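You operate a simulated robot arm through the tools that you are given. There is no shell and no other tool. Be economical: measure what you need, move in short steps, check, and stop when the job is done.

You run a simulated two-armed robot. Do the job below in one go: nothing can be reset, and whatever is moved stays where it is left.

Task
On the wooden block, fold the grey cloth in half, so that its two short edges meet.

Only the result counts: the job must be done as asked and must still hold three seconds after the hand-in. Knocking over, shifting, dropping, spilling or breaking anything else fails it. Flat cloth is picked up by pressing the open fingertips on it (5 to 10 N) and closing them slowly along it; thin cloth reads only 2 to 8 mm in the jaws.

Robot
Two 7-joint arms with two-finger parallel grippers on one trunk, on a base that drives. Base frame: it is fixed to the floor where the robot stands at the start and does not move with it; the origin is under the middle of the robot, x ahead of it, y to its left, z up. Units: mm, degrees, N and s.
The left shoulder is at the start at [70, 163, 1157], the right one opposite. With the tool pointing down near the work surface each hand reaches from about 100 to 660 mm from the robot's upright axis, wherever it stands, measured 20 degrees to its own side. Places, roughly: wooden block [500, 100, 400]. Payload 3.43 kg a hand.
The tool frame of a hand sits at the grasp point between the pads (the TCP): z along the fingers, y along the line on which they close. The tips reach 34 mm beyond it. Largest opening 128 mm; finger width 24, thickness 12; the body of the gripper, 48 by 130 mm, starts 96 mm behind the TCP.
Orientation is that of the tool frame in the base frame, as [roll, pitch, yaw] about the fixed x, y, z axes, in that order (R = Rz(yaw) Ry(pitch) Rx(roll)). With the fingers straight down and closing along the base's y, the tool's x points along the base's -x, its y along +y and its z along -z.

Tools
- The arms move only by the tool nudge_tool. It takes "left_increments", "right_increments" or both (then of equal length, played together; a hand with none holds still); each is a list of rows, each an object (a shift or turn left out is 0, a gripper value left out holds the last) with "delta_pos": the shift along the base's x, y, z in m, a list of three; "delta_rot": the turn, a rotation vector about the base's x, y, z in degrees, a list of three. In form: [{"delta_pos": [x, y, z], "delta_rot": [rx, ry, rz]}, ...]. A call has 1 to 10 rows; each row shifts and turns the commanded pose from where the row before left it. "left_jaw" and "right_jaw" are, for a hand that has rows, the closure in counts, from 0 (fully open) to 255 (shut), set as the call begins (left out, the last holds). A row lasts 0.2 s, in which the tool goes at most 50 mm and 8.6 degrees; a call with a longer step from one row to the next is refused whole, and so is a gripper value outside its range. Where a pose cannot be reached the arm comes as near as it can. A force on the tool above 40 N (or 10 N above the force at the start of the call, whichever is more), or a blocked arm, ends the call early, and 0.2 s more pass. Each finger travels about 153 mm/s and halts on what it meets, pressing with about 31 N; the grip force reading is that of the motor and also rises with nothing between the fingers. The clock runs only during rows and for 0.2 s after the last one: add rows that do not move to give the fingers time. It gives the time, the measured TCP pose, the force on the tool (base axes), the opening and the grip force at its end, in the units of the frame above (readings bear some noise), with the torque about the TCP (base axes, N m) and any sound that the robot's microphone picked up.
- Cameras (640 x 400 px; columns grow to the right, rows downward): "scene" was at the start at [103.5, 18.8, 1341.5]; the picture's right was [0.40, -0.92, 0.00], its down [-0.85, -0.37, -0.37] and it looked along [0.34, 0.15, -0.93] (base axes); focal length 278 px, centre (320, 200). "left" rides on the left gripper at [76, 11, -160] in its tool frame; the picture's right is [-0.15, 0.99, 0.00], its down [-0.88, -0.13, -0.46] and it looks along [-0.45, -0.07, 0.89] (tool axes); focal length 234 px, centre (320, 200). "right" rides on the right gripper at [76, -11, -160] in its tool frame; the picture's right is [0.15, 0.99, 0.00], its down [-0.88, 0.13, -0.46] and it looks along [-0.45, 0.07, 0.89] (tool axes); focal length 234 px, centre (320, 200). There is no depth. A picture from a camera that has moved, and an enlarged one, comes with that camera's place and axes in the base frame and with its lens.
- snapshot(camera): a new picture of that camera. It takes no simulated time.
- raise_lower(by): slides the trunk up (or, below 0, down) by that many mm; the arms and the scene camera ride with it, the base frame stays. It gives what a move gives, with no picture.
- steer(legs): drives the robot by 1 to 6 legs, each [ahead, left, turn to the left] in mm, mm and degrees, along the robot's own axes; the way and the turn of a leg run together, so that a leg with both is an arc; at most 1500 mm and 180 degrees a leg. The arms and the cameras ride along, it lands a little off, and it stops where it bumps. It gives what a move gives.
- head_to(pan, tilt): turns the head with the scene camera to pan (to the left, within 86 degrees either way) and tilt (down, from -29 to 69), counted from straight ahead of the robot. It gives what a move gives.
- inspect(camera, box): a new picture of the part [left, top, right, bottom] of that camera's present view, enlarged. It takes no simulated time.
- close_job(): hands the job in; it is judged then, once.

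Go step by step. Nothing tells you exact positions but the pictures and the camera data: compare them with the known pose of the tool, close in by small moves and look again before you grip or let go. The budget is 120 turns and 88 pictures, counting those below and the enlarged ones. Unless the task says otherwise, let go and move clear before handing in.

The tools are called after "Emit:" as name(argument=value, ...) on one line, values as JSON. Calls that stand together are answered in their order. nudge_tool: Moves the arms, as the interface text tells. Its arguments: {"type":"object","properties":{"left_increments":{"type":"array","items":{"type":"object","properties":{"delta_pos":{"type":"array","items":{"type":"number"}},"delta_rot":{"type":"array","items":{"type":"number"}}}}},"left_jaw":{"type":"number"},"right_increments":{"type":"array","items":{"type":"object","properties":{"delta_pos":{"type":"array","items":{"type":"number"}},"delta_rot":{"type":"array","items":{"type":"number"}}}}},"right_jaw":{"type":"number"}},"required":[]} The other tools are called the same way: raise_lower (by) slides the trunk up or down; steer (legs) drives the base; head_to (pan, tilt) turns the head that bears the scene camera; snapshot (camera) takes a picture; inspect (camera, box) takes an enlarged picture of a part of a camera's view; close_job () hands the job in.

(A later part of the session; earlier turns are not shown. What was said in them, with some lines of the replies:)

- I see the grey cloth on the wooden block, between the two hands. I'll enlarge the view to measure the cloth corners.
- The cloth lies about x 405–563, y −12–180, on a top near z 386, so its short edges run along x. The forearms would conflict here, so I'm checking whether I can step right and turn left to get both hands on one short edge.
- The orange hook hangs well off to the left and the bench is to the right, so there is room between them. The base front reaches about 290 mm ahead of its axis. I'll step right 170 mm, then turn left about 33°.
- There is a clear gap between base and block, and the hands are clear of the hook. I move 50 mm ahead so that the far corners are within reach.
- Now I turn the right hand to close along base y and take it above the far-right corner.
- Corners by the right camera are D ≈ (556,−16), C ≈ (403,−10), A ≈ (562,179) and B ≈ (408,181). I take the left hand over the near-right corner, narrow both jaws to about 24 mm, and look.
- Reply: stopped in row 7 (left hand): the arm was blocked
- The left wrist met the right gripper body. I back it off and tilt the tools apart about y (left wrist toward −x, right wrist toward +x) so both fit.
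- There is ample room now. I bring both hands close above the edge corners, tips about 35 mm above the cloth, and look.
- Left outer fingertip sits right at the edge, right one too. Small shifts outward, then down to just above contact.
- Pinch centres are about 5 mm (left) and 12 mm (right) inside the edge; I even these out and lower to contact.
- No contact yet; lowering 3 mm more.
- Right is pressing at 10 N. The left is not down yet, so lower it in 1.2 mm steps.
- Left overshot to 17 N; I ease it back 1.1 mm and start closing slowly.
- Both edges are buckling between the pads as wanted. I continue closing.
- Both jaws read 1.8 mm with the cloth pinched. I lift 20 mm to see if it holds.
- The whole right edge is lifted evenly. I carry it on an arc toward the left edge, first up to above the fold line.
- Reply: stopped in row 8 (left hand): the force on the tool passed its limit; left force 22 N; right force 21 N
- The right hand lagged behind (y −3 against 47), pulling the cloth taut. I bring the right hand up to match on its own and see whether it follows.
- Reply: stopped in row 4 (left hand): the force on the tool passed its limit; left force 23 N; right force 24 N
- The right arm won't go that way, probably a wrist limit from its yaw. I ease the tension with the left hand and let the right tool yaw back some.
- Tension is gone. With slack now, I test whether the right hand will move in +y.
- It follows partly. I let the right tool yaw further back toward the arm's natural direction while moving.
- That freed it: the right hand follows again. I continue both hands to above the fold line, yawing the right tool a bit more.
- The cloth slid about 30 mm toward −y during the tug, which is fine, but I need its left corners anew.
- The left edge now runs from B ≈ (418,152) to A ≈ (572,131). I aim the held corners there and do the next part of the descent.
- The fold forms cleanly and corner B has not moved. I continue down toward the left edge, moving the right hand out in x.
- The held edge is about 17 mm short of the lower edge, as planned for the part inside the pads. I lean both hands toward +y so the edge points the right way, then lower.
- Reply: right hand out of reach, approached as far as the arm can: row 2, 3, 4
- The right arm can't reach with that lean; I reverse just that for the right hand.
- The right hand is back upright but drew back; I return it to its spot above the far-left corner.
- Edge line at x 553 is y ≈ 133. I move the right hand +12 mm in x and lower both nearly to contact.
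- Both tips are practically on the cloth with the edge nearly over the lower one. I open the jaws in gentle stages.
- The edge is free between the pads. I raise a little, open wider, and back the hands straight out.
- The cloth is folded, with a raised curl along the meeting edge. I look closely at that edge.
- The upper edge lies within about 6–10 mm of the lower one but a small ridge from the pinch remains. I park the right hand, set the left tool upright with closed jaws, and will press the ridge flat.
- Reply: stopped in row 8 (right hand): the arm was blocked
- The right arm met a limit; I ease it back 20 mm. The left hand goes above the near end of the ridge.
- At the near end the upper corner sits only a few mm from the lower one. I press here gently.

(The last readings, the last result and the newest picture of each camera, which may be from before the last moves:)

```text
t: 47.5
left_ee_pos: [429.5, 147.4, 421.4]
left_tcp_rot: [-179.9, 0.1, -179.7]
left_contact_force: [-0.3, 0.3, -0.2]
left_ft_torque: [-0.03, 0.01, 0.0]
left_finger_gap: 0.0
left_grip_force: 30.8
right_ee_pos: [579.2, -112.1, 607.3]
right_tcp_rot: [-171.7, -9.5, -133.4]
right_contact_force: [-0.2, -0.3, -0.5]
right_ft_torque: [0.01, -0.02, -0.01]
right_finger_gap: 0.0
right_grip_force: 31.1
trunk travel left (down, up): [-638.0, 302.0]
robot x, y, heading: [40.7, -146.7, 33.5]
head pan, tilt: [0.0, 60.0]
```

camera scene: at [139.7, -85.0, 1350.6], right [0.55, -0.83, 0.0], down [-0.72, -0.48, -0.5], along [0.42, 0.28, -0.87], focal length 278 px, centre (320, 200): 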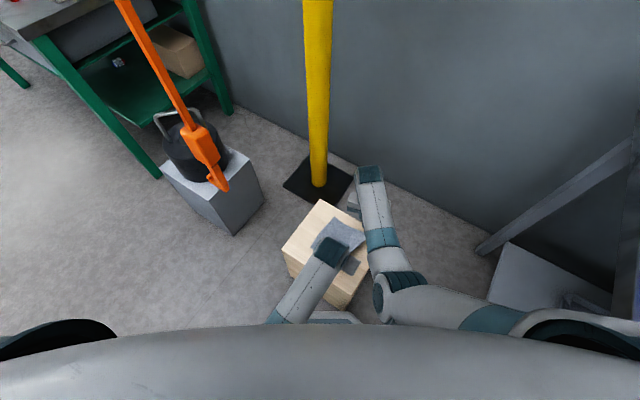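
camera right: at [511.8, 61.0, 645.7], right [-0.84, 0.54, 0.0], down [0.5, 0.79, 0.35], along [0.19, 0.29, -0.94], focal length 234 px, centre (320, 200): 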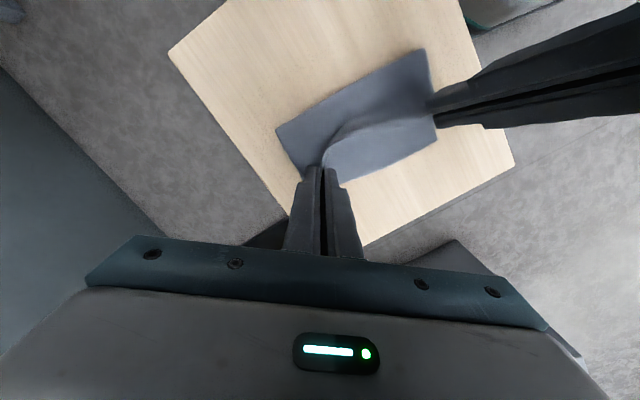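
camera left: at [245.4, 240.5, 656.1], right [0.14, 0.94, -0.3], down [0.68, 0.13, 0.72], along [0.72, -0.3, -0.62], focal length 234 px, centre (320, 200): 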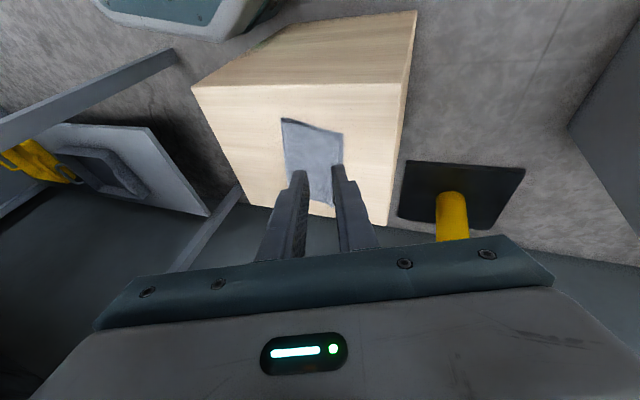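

Emit:
nudge_tool(left_increments=[{"delta_pos": [0, 0, -0.0015]}, {"delta_pos": [0, 0, -0.0015]}, {"delta_pos": [0, 0, -0.001]}, {}])

```text
t: 48.5
left_ee_pos: [431.3, 147.9, 418.2]
left_tcp_rot: [-180.0, 0.0, -179.9]
left_contact_force: [0.2, 0.2, 0.1]
left_ft_torque: [0.02, 0.01, 0.0]
left_finger_gap: 0.0
left_grip_force: 31.0
right_ee_pos: [580.2, -113.7, 605.5]
right_tcp_rot: [-171.9, -9.6, -133.4]
right_contact_force: [0.0, 0.5, -0.6]
right_ft_torque: [0.01, 0.0, -0.03]
right_finger_gap: 0.1
right_grip_force: 31.0
trunk travel left (down, up): [-638.0, 302.0]
robot x, y, heading: [44.3, -142.4, 33.4]
head pan, tilt: [0.0, 60.0]
```

Emit:
nudge_tool(left_increments=[{"delta_pos": [0, 0, -0.001]}, {"delta_pos": [0, 0, -0.001]}, {}])

```text
t: 49.3
left_ee_pos: [431.5, 146.8, 415.9]
left_tcp_rot: [-180.0, 0.2, -179.8]
left_contact_force: [-0.9, 1.1, 9.9]
left_ft_torque: [0.05, 0.02, 0.01]
left_finger_gap: 0.0
left_grip_force: 30.5
right_ee_pos: [578.9, -113.0, 607.0]
right_tcp_rot: [-172.0, -9.5, -133.3]
right_contact_force: [1.2, 0.1, 0.3]
right_ft_torque: [-0.01, 0.03, 0.0]
right_finger_gap: 0.0
right_grip_force: 31.0
trunk travel left (down, up): [-638.0, 302.0]
robot x, y, heading: [38.5, -147.4, 33.3]
head pan, tilt: [0.0, 60.0]
```

Pressed at 10 N. Lift, step along the edge, and press again at further points.

Emit:
nudge_tool(left_increments=[{"delta_pos": [0, 0, 0.015]}, {"delta_pos": [0.032, -0.006, 0]}, {"delta_pos": [0, 0, -0.011]}, {"delta_pos": [0, 0, -0.004]}, {}, {"delta_pos": [0, 0, 0.015]}, {"delta_pos": [0.032, -0.006, 0]}, {"delta_pos": [0, 0, -0.011]}, {"delta_pos": [0, 0, -0.004]}, {}])

Emit:
nudge_tool(left_increments=[{"delta_pos": [0, 0, 0.015]}, {"delta_pos": [0.032, -0.006, 0]}, {"delta_pos": [0, 0, -0.011]}, {"delta_pos": [0, 0, -0.004]}, {}, {"delta_pos": [0, 0, 0.015]}, {"delta_pos": [0.03, -0.006, 0]}, {"delta_pos": [0, 0, -0.011]}, {"delta_pos": [0, 0, -0.004]}, {}])

Emit:
nudge_tool(left_increments=[{"delta_pos": [0, 0, 0.02]}, {"delta_pos": [-0.01, 0.01, 0.04]}, {"delta_pos": [-0.03, 0.02, 0.035]}, {"delta_pos": [-0.03, 0.02, 0.02]}, {"delta_pos": [-0.03, 0.01, 0]}, {"delta_pos": [-0.03, 0.01, 0]}, {"delta_pos": [-0.03, 0.01, 0]}, {}])

Emit:
inspect(camera="left", box=[200, 60, 440, 240])

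Emit:
inspect(camera="scene", box=[300, 200, 380, 264])

```text
t: 51.5
left_ee_pos: [497.0, 135.4, 415.3]
left_tcp_rot: [-180.0, 0.1, -179.8]
left_contact_force: [-1.4, 0.1, 11.9]
left_ft_torque: [0.07, 0.08, 0.02]
left_finger_gap: 0.0
left_grip_force: 31.0
right_ee_pos: [579.9, -112.9, 608.5]
right_tcp_rot: [-171.7, -9.4, -133.4]
right_contact_force: [0.2, -0.4, -1.2]
right_ft_torque: [-0.02, 0.05, -0.02]
right_finger_gap: 0.1
right_grip_force: 31.1
trunk travel left (down, up): [-638.0, 302.0]
robot x, y, heading: [40.9, -143.0, 33.7]
head pan, tilt: [0.0, 60.0]
```

```text
t: 53.9
left_ee_pos: [536.5, 166.8, 415.8]
left_tcp_rot: [177.9, -0.8, -178.2]
left_contact_force: [-2.5, -1.9, 19.0]
left_ft_torque: [-0.15, 0.11, 0.0]
left_finger_gap: 0.0
left_grip_force: 30.6
left hand out of reach, approached as far as the arm can: row 8
right_ee_pos: [580.6, -115.5, 606.3]
right_tcp_rot: [-171.7, -9.6, -133.4]
right_contact_force: [0.6, 0.5, -0.6]
right_ft_torque: [0.01, 0.0, -0.02]
right_finger_gap: 0.0
right_grip_force: 30.8
trunk travel left (down, up): [-638.0, 302.0]
robot x, y, heading: [40.4, -142.9, 33.6]
head pan, tilt: [0.0, 60.0]
stopped in row 10 (left hand): the arm was blocked; the commanded pose is now the measured one
```

```text
refused: row 3 steps farther than a row can; nothing moved
```

```text
2.22 times, centred on (320, 150) of left
camera zoom: at [463.7, 169.2, 577.3], right [0.11, 0.99, 0.03], down [0.89, -0.12, 0.44], along [0.44, -0.02, -0.9], focal length 520 px, centre (320, 311)
```

zoom: 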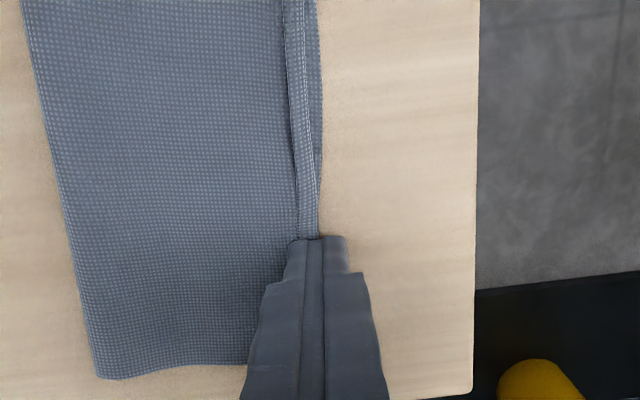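

```text
6.25 times, centred on (340, 232) of scene
camera zoom: at [138.1, -86.2, 1350.7], right [0.55, -0.83, 0.0], down [-0.72, -0.48, -0.5], along [0.42, 0.28, -0.87], focal length 1735 px, centre (195, 0)
```

zoom: 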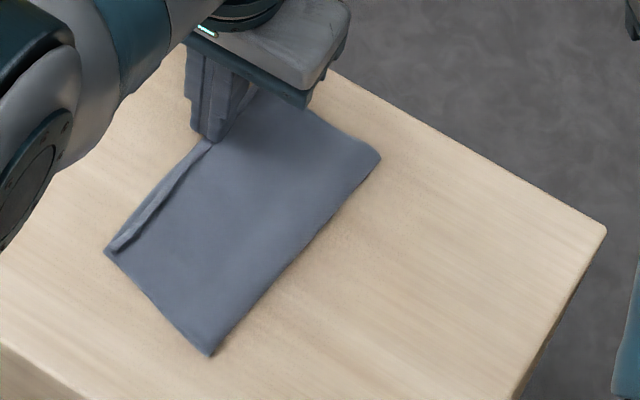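

The last press went out of reach and dragged the far corner along +y. I lift straight up and look at the result.

Emit:
nudge_tool(left_increments=[{"delta_pos": [0, 0, 0.02]}, {"delta_pos": [-0.01, 0.0, 0.04]}, {"delta_pos": [-0.025, 0.02, 0.03]}, {"delta_pos": [-0.035, 0.02, 0.01]}, {"delta_pos": [-0.035, 0.01, 0]}, {"delta_pos": [-0.035, 0.01, 0]}, {"delta_pos": [-0.035, 0.01, 0]}, {}])

Emit:
inspect(camera="left", box=[160, 60, 400, 240])

Emit:
inspect(camera="scene", box=[300, 200, 380, 264])

```text
t: 55.7
left_ee_pos: [361.8, 233.4, 515.3]
left_tcp_rot: [178.2, -0.9, -178.1]
left_contact_force: [-0.4, -0.2, 0.5]
left_ft_torque: [-0.01, 0.02, 0.02]
left_finger_gap: 0.0
left_grip_force: 31.3
right_ee_pos: [581.1, -113.6, 606.8]
right_tcp_rot: [-171.7, -9.5, -133.5]
right_contact_force: [-0.3, 0.4, -0.3]
right_ft_torque: [-0.03, 0.01, -0.01]
right_finger_gap: 0.0
right_grip_force: 31.7
trunk travel left (down, up): [-638.0, 302.0]
robot x, y, heading: [40.5, -146.2, 33.3]
head pan, tilt: [0.0, 60.0]
```

```text
2.22 times, centred on (280, 150) of left
camera zoom: at [289.9, 236.2, 675.0], right [0.12, 0.99, 0.03], down [0.89, -0.12, 0.44], along [0.44, -0.03, -0.9], focal length 520 px, centre (409, 311)
```

zoom: 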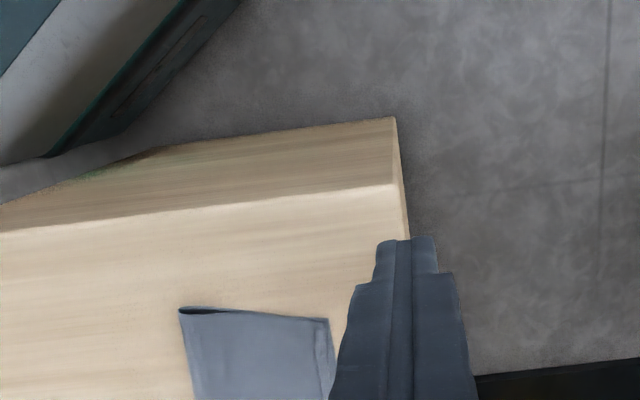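

```text
6.25 times, centred on (340, 232) of scene
camera zoom: at [140.2, -85.2, 1350.6], right [0.55, -0.83, 0.0], down [-0.72, -0.48, -0.5], along [0.42, 0.28, -0.87], focal length 1735 px, centre (195, 0)
```

zoom: 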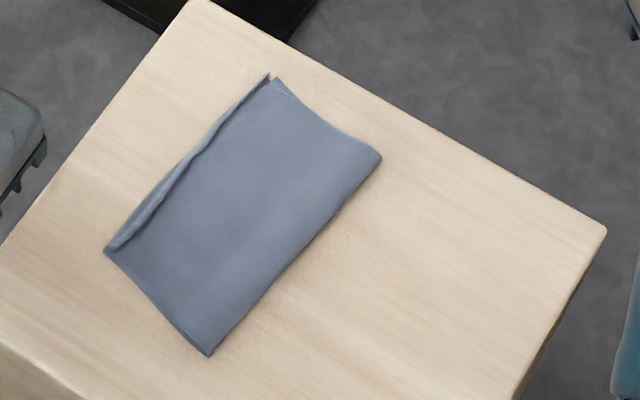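

I bring the left camera over the cloth for a close look at the edge.

Emit:
nudge_tool(left_increments=[{"delta_pos": [0.03, 0.003, 0.01]}, {"delta_pos": [0.03, 0.003, 0.01]}, {"delta_pos": [0.03, 0, 0]}, {"delta_pos": [0.03, 0, 0]}, {}])

Emit:
inspect(camera="left", box=[140, 60, 340, 220])

```text
t: 56.9
left_ee_pos: [481.6, 239.2, 534.1]
left_tcp_rot: [178.2, -0.8, -178.2]
left_contact_force: [0.1, -0.3, -0.1]
left_ft_torque: [0.01, -0.01, 0.01]
left_finger_gap: 0.0
left_grip_force: 31.2
right_ee_pos: [581.0, -114.2, 606.0]
right_tcp_rot: [-171.7, -9.6, -133.4]
right_contact_force: [0.8, 0.7, 0.2]
right_ft_torque: [0.02, -0.01, 0.0]
right_finger_gap: 0.0
right_grip_force: 30.6
trunk travel left (down, up): [-638.0, 302.0]
robot x, y, heading: [40.2, -145.7, 33.8]
head pan, tilt: [0.0, 60.0]
```

```text
2.50 times, centred on (240, 140) of left
camera zoom: at [410.5, 242.2, 695.8], right [0.12, 0.99, 0.03], down [0.89, -0.12, 0.44], along [0.44, -0.03, -0.9], focal length 585 px, centre (520, 350)
```

zoom: 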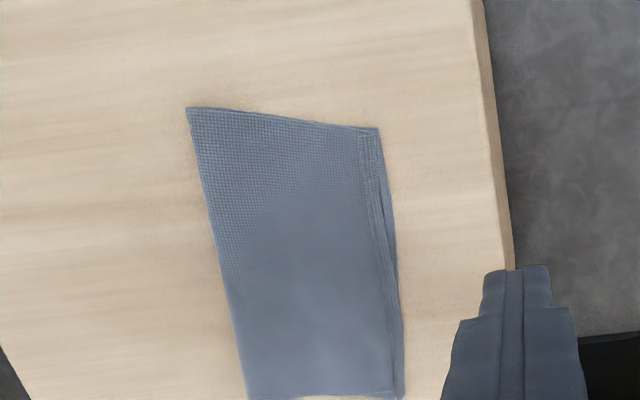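

Emit:
inspect(camera="left", box=[240, 100, 310, 160])

Emit:
inspect(camera="left", box=[230, 170, 320, 240])

Emit:
snapshot(camera="right")

```text
6.67 times, centred on (275, 130) of left
camera zoom: at [410.5, 242.2, 695.8], right [0.12, 0.99, 0.03], down [0.89, -0.12, 0.44], along [0.44, -0.03, -0.9], focal length 1561 px, centre (620, 667)
```

zoom: 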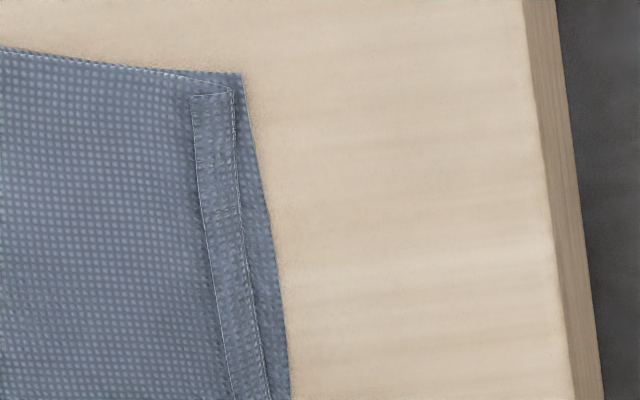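

```text
5.71 times, centred on (275, 205) of left
camera zoom: at [410.5, 242.2, 695.8], right [0.12, 0.99, 0.03], down [0.89, -0.12, 0.44], along [0.44, -0.03, -0.9], focal length 1338 px, centre (577, 171)
```

zoom: 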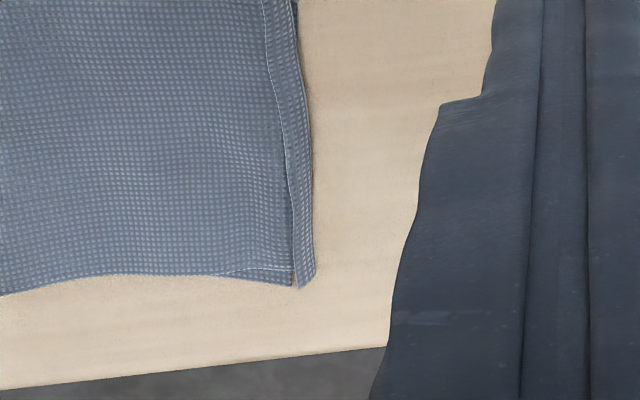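

```text
15 pictures are left
camera right: at [538.4, -141.2, 776.3], right [-0.83, 0.55, -0.12], down [0.5, 0.82, 0.28], along [0.25, 0.17, -0.95], focal length 234 px, centre (320, 200)
```

right: 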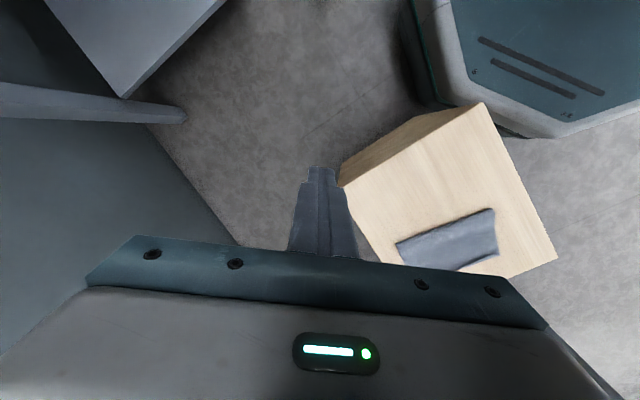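

The upper layer's last ~8 mm is flipped back as a small cuff, leaving its edge 10–13 mm short. A light fingertip sweep toward +y should flip it forward or bring the edge on; first I go over the inside of the cuff.

Emit:
nudge_tool(left_increments=[{"delta_pos": [-0.001, -0.03, -0.015], "delta_rot": [1, 0, 0]}, {"delta_pos": [-0.001, -0.03, -0.02], "delta_rot": [0.8, 0, -1.8]}, {"delta_pos": [-0.001, -0.03, -0.025], "delta_rot": [0, 0.8, 0]}, {"delta_pos": [0, -0.004, -0.025]}, {"delta_pos": [0, 0, -0.02]}, {}])

Emit:
nudge_tool(left_increments=[{"delta_pos": [0, 0, -0.006]}, {"delta_pos": [0, 0, -0.003]}, {}])

Emit:
inspect(camera="left", box=[240, 80, 400, 220])

```text
t: 58.3
left_ee_pos: [469.0, 151.7, 425.4]
left_tcp_rot: [175.8, -2.0, -179.8]
left_contact_force: [-0.1, -0.5, -0.2]
left_ft_torque: [-0.01, -0.03, 0.02]
left_finger_gap: 0.0
left_grip_force: 31.2
right_ee_pos: [580.3, -114.5, 606.8]
right_tcp_rot: [-171.7, -9.5, -133.5]
right_contact_force: [-0.5, -0.7, 0.1]
right_ft_torque: [0.01, -0.02, 0.0]
right_finger_gap: 0.0
right_grip_force: 31.2
trunk travel left (down, up): [-638.0, 302.0]
robot x, y, heading: [42.2, -144.1, 33.4]
head pan, tilt: [0.0, 60.0]
```

```text
t: 59.1
left_ee_pos: [472.1, 155.1, 416.7]
left_tcp_rot: [175.7, -1.9, -179.6]
left_contact_force: [-0.8, -0.1, 2.8]
left_ft_torque: [0.0, -0.01, -0.03]
left_finger_gap: 0.0
left_grip_force: 31.3
right_ee_pos: [581.3, -113.6, 606.3]
right_tcp_rot: [-171.8, -9.5, -133.4]
right_contact_force: [-0.6, -0.5, -0.8]
right_ft_torque: [-0.02, -0.01, 0.03]
right_finger_gap: 0.0
right_grip_force: 31.1
trunk travel left (down, up): [-638.0, 302.0]
robot x, y, heading: [38.2, -145.0, 33.5]
head pan, tilt: [0.0, 60.0]
```

```text
2.86 times, centred on (320, 150) of left
camera zoom: at [403.6, 153.6, 579.2], right [0.14, 0.99, 0.07], down [0.9, -0.16, 0.41], along [0.42, 0.0, -0.91], focal length 669 px, centre (320, 343)
```

zoom: 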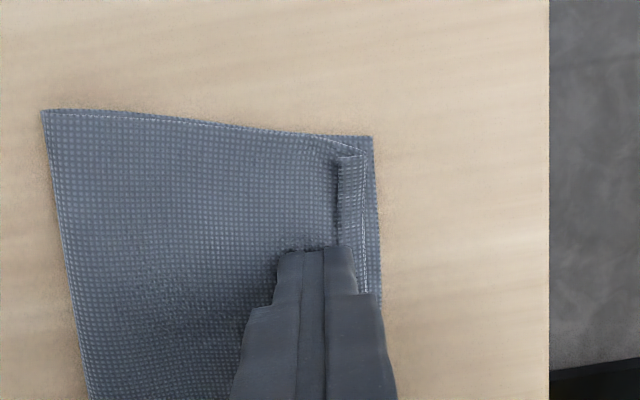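

The finger is partly on the cuff. I step 11 mm inward, touch down lightly and sweep +y.

Emit:
nudge_tool(left_increments=[{"delta_pos": [0, 0, 0.006]}, {"delta_pos": [-0.004, -0.011, 0]}, {"delta_pos": [0, 0, -0.004]}, {"delta_pos": [0, 0, -0.0025]}, {}])

```text
t: 60.5
left_ee_pos: [475.5, 163.1, 423.7]
left_tcp_rot: [174.5, -1.4, -179.4]
left_contact_force: [-0.5, 0.8, 0.4]
left_ft_torque: [-0.05, 0.01, 0.03]
left_finger_gap: 0.1
left_grip_force: 30.9
right_ee_pos: [582.0, -114.2, 606.9]
right_tcp_rot: [-171.7, -9.5, -133.3]
right_contact_force: [-0.9, 0.1, 0.0]
right_ft_torque: [0.0, 0.02, 0.0]
right_finger_gap: 0.0
right_grip_force: 31.1
trunk travel left (down, up): [-638.0, 302.0]
robot x, y, heading: [40.0, -147.9, 33.5]
head pan, tilt: [0.0, 60.0]
stopped in row 5 (left hand): the arm was blocked; the commanded pose is now the measured one
```

The left wrist hits the same kind of limit; I lift, yaw it back +24°, and retry.

Emit:
nudge_tool(left_increments=[{"delta_pos": [0, 0, 0.02]}, {"delta_pos": [0, 0, 0.01], "delta_rot": [-1.5, 0, 8]}, {"delta_rot": [-2, 0, 8]}, {"delta_rot": [-2, 0, 8]}, {"delta_pos": [-0.003, -0.01, 0]}, {"delta_pos": [0, -0.01, 0]}, {}])

Emit:
inspect(camera="left", box=[200, 60, 440, 240])

```text
t: 62.3
left_ee_pos: [459.9, 200.8, 451.3]
left_tcp_rot: [176.2, -1.8, -153.9]
left_contact_force: [0.4, 0.2, 0.7]
left_ft_torque: [0.01, 0.01, 0.03]
left_finger_gap: 0.0
left_grip_force: 31.2
right_ee_pos: [580.8, -114.3, 606.1]
right_tcp_rot: [-171.7, -9.6, -133.4]
right_contact_force: [-0.2, 0.3, 0.3]
right_ft_torque: [-0.01, 0.01, 0.0]
right_finger_gap: 0.2
right_grip_force: 30.9
trunk travel left (down, up): [-638.0, 302.0]
robot x, y, heading: [39.0, -142.2, 33.5]
head pan, tilt: [0.0, 60.0]
stopped in row 7 (left hand): the arm was blocked; the commanded pose is now the measured one
```

```text
2.22 times, centred on (320, 150) of left
camera zoom: at [397.8, 169.4, 613.7], right [-0.3, 0.95, 0.06], down [0.87, 0.25, 0.42], along [0.38, 0.18, -0.91], focal length 520 px, centre (320, 311)
```

zoom: 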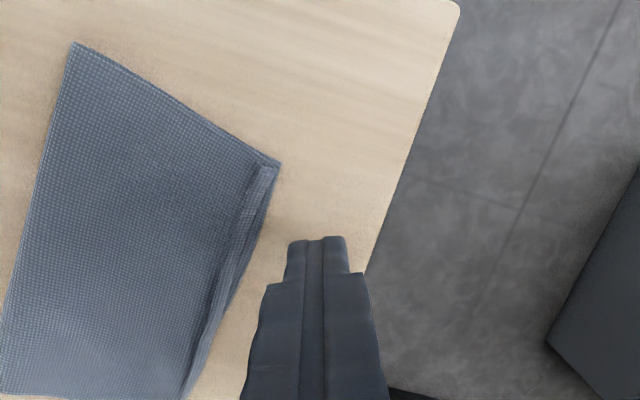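

Wrong way for the left arm; I yaw it the other way, still lifted and clear.

Emit:
nudge_tool(left_increments=[{"delta_pos": [0, 0, 0.03]}, {"delta_pos": [0, 0, 0.02], "delta_rot": [-2, 0, -8]}, {"delta_rot": [-2, 0, -8]}, {"delta_rot": [0, 0, -8]}, {"delta_rot": [0, 0, -8]}, {"delta_pos": [0, -0.01, 0]}, {"delta_pos": [0, -0.01, 0]}, {"delta_pos": [0, -0.01, 0]}, {}])

Emit:
inspect(camera="scene", box=[200, 140, 440, 320])

```text
t: 64.3
left_ee_pos: [461.1, 168.1, 501.2]
left_tcp_rot: [-180.0, -3.0, 173.9]
left_contact_force: [0.0, -1.0, 0.5]
left_ft_torque: [0.0, 0.02, -0.02]
left_finger_gap: 0.1
left_grip_force: 30.8
right_ee_pos: [581.6, -114.3, 606.2]
right_tcp_rot: [-171.7, -9.6, -133.3]
right_contact_force: [-0.8, -0.4, -0.1]
right_ft_torque: [0.03, 0.0, 0.04]
right_finger_gap: 0.0
right_grip_force: 31.5
trunk travel left (down, up): [-638.0, 302.0]
robot x, y, heading: [41.3, -143.3, 33.5]
head pan, tilt: [0.0, 60.0]
```

```text
2.22 times, centred on (320, 230) of scene
camera zoom: at [139.6, -84.8, 1350.6], right [0.55, -0.83, 0.0], down [-0.72, -0.48, -0.5], along [0.42, 0.28, -0.87], focal length 617 px, centre (320, 133)
```

zoom: 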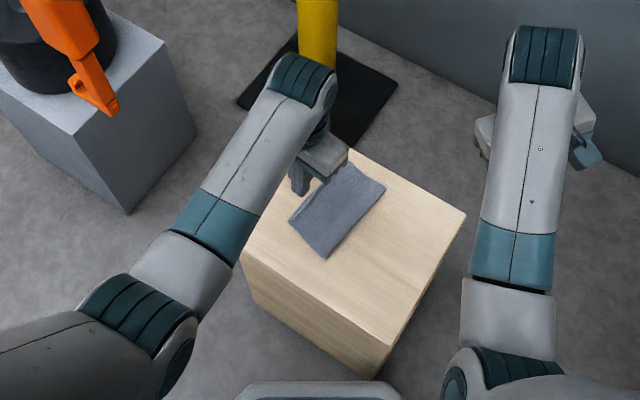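

It follows again. I move to inside of the cuff and down near contact.

Emit:
nudge_tool(left_increments=[{"delta_pos": [0.0, -0.008, -0.015]}, {"delta_pos": [0.0, -0.008, -0.02]}, {"delta_pos": [0.0, -0.008, -0.025]}, {"delta_pos": [0, -0.002, -0.018]}, {}])

Emit:
inspect(camera="left", box=[240, 80, 400, 220])

```text
t: 65.5
left_ee_pos: [461.7, 146.8, 424.6]
left_tcp_rot: [-179.9, -3.0, 173.8]
left_contact_force: [0.3, -0.1, -0.4]
left_ft_torque: [-0.03, 0.02, 0.03]
left_finger_gap: 0.2
left_grip_force: 31.4
right_ee_pos: [581.2, -115.0, 607.2]
right_tcp_rot: [-171.8, -9.6, -133.5]
right_contact_force: [0.3, 0.5, -0.1]
right_ft_torque: [-0.03, 0.0, -0.03]
right_finger_gap: 0.0
right_grip_force: 30.9
trunk travel left (down, up): [-638.0, 302.0]
robot x, y, heading: [40.6, -144.2, 33.6]
head pan, tilt: [0.0, 60.0]
```

```text
2.86 times, centred on (320, 150) of left
camera zoom: at [397.5, 164.3, 587.9], right [0.25, 0.97, -0.01], down [0.88, -0.23, 0.41], along [0.39, -0.11, -0.91], focal length 669 px, centre (320, 343)
```

zoom: 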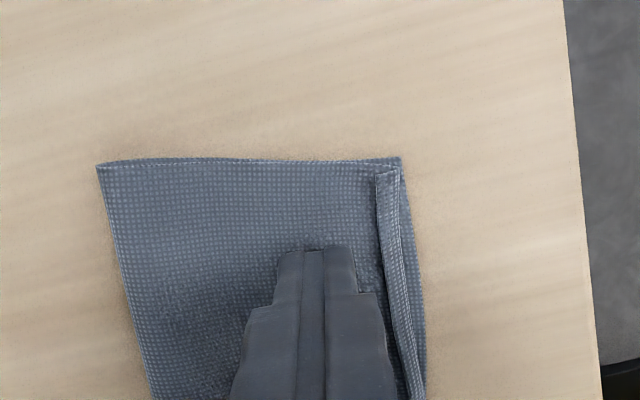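

The fingertip is just inside the cuff edge. Lower to light contact.

Emit:
nudge_tool(left_increments=[{"delta_pos": [0, 0, -0.005]}, {"delta_pos": [0, 0, -0.002]}, {}])

```text
t: 66.3
left_ee_pos: [459.9, 147.2, 415.5]
left_tcp_rot: [-180.0, -3.2, 173.8]
left_contact_force: [0.4, -0.2, -0.5]
left_ft_torque: [0.01, 0.0, 0.0]
left_finger_gap: 0.1
left_grip_force: 30.5
right_ee_pos: [581.3, -113.8, 606.0]
right_tcp_rot: [-171.7, -9.5, -133.4]
right_contact_force: [0.1, 0.1, 0.8]
right_ft_torque: [-0.01, 0.0, -0.06]
right_finger_gap: 0.0
right_grip_force: 30.8
trunk travel left (down, up): [-638.0, 302.0]
robot x, y, heading: [41.2, -149.5, 33.7]
head pan, tilt: [0.0, 60.0]
```

Emit:
nudge_tool(left_increments=[{"delta_pos": [0, 0, -0.0012]}, {}])

```text
t: 66.9
left_ee_pos: [459.4, 149.9, 416.3]
left_tcp_rot: [180.0, -3.1, 173.9]
left_contact_force: [-1.6, -2.1, 14.2]
left_ft_torque: [-0.13, -0.04, -0.02]
left_finger_gap: 0.1
left_grip_force: 31.4
right_ee_pos: [579.3, -115.1, 607.2]
right_tcp_rot: [-171.7, -9.4, -133.4]
right_contact_force: [0.5, -0.4, -0.4]
right_ft_torque: [0.0, -0.03, 0.0]
right_finger_gap: 0.0
right_grip_force: 31.2
trunk travel left (down, up): [-638.0, 302.0]
robot x, y, heading: [39.4, -144.2, 33.6]
head pan, tilt: [0.0, 60.0]
```

Too firm; I back off 1.0 mm and sweep +y.

Emit:
nudge_tool(left_increments=[{"delta_pos": [0, 0, 0.001]}, {"delta_pos": [0, 0.003, 0]}, {"delta_pos": [0, 0.004, 0]}, {"delta_pos": [0, 0.004, 0]}, {"delta_pos": [0, 0.004, 0]}, {"delta_pos": [0, 0.004, 0]}, {}])

Emit:
inspect(camera="left", box=[240, 80, 400, 220])

```text
t: 68.5
left_ee_pos: [459.6, 161.6, 417.0]
left_tcp_rot: [-179.8, -2.8, 173.8]
left_contact_force: [0.3, -0.6, 0.4]
left_ft_torque: [0.01, 0.0, 0.01]
left_finger_gap: 0.0
left_grip_force: 30.6
right_ee_pos: [580.9, -114.0, 606.6]
right_tcp_rot: [-171.7, -9.5, -133.4]
right_contact_force: [0.3, -0.4, -0.3]
right_ft_torque: [0.0, 0.0, -0.01]
right_finger_gap: 0.0
right_grip_force: 30.8
trunk travel left (down, up): [-638.0, 302.0]
robot x, y, heading: [42.6, -146.2, 33.5]
head pan, tilt: [0.0, 60.0]
```

```text
2.86 times, centred on (320, 150) of left
camera zoom: at [396.0, 178.9, 580.3], right [0.25, 0.97, -0.01], down [0.88, -0.23, 0.41], along [0.39, -0.11, -0.91], focal length 669 px, centre (320, 343)
```

zoom: 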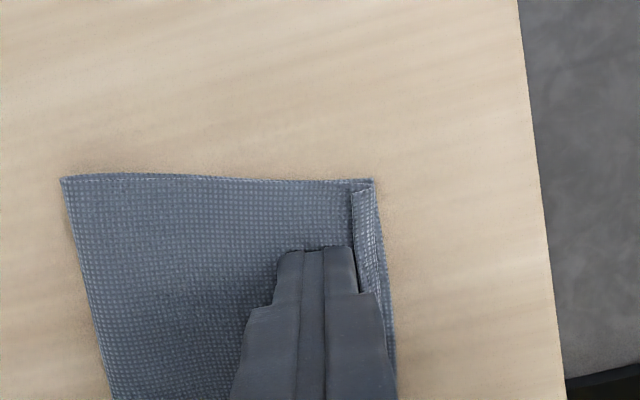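

The fingertip is now right at the cuff; I continue the sweep 18 mm.

Emit:
nudge_tool(left_increments=[{"delta_pos": [0, 0.004, -0.0003]}, {"delta_pos": [0, 0.004, 0]}, {"delta_pos": [0, 0.004, 0]}, {"delta_pos": [0, 0.004, 0]}, {"delta_pos": [0, 0.003, 0]}, {}])

Emit:
inspect(camera="left", box=[220, 80, 380, 220])

```text
t: 69.9
left_ee_pos: [460.3, 180.5, 416.4]
left_tcp_rot: [-179.9, -3.0, 173.8]
left_contact_force: [0.3, 0.2, 1.3]
left_ft_torque: [-0.03, -0.04, 0.0]
left_finger_gap: 0.0
left_grip_force: 31.0
right_ee_pos: [581.7, -113.2, 606.9]
right_tcp_rot: [-171.6, -9.5, -133.5]
right_contact_force: [-0.1, 0.5, -0.8]
right_ft_torque: [-0.02, 0.01, 0.0]
right_finger_gap: 0.2
right_grip_force: 30.7
trunk travel left (down, up): [-638.0, 302.0]
robot x, y, heading: [43.1, -144.3, 33.4]
head pan, tilt: [0.0, 60.0]
```

```text
2.86 times, centred on (300, 150) of left
camera zoom: at [396.9, 198.3, 579.9], right [0.25, 0.97, -0.01], down [0.88, -0.23, 0.41], along [0.39, -0.11, -0.91], focal length 669 px, centre (377, 343)
```

zoom: 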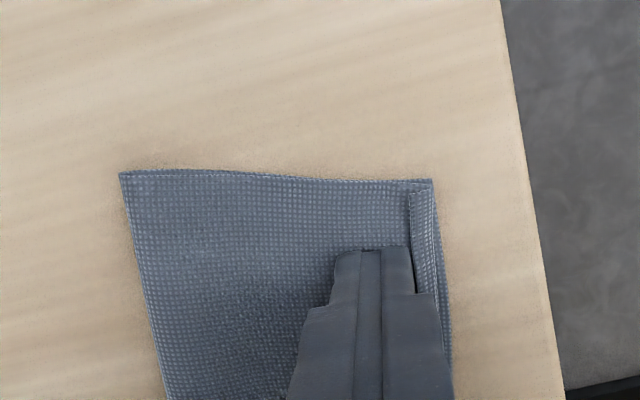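

The cloth slid as a whole rather than unrolling, but the edges are now only about 7 mm apart here. I stop pushing, lift clear and check the whole edge.

Emit:
nudge_tool(left_increments=[{"delta_pos": [0, 0, 0.01]}, {"delta_pos": [0, 0.005, 0.03]}, {"delta_pos": [0, 0.02, 0.03]}, {"delta_pos": [0.0, 0.02, 0.03]}, {"delta_pos": [0.0, 0.02, 0.02]}, {}])

Emit:
inspect(camera="left", box=[180, 70, 340, 210])

Emit:
inspect(camera="scene", box=[300, 195, 380, 259])

```text
t: 71.3
left_ee_pos: [464.2, 245.5, 535.8]
left_tcp_rot: [-179.8, -3.0, 173.8]
left_contact_force: [0.0, 1.1, 0.1]
left_ft_torque: [0.0, -0.04, -0.02]
left_finger_gap: 0.0
left_grip_force: 30.8
right_ee_pos: [581.2, -114.2, 606.0]
right_tcp_rot: [-171.7, -9.5, -133.3]
right_contact_force: [0.9, -0.1, -0.1]
right_ft_torque: [0.03, 0.01, 0.01]
right_finger_gap: 0.0
right_grip_force: 31.1
trunk travel left (down, up): [-638.0, 302.0]
robot x, y, heading: [39.1, -145.5, 33.5]
head pan, tilt: [0.0, 60.0]
```

```text
2.86 times, centred on (260, 140) of left
camera zoom: at [399.6, 263.5, 699.9], right [0.25, 0.97, -0.01], down [0.88, -0.23, 0.41], along [0.39, -0.11, -0.91], focal length 669 px, centre (491, 371)
```

zoom: 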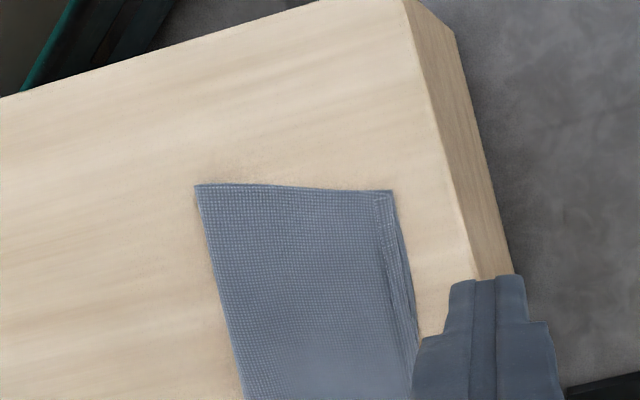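

```text
6.25 times, centred on (340, 227) of scene
camera zoom: at [139.6, -85.2, 1350.6], right [0.55, -0.83, 0.0], down [-0.72, -0.48, -0.5], along [0.42, 0.28, -0.87], focal length 1735 px, centre (195, 31)
```

zoom: 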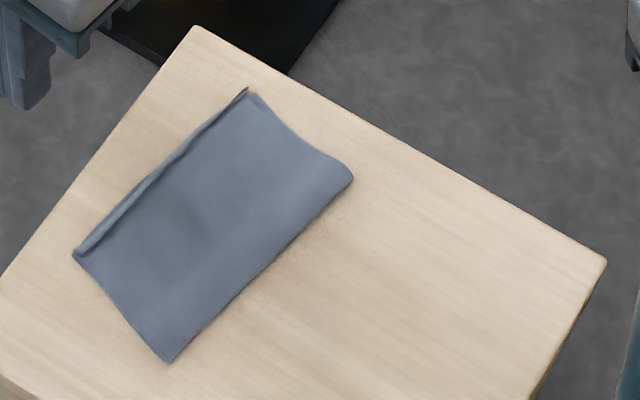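

The cloth lies folded in half on the block with its short edges together (upper edge within several mm of the lower), nothing else moved, and both hands are clear. I hand it in.

Emit:
close_job()

```text
The job is handed in.
```

The grey cloth is folded in half on the wooden block and handed in, but its two short edges don't line up exactly. In the last pictures the upper edge sits roughly 7 mm short of the lower one, because the last 8 mm or so of the upper layer is turned back in a small cuff.

I tried to press and sweep the cuff flat. It stayed folded, and the cloth slid a few centimetres on the block, though it's still fully on it. I saw nothing else move, and both hands are clear.
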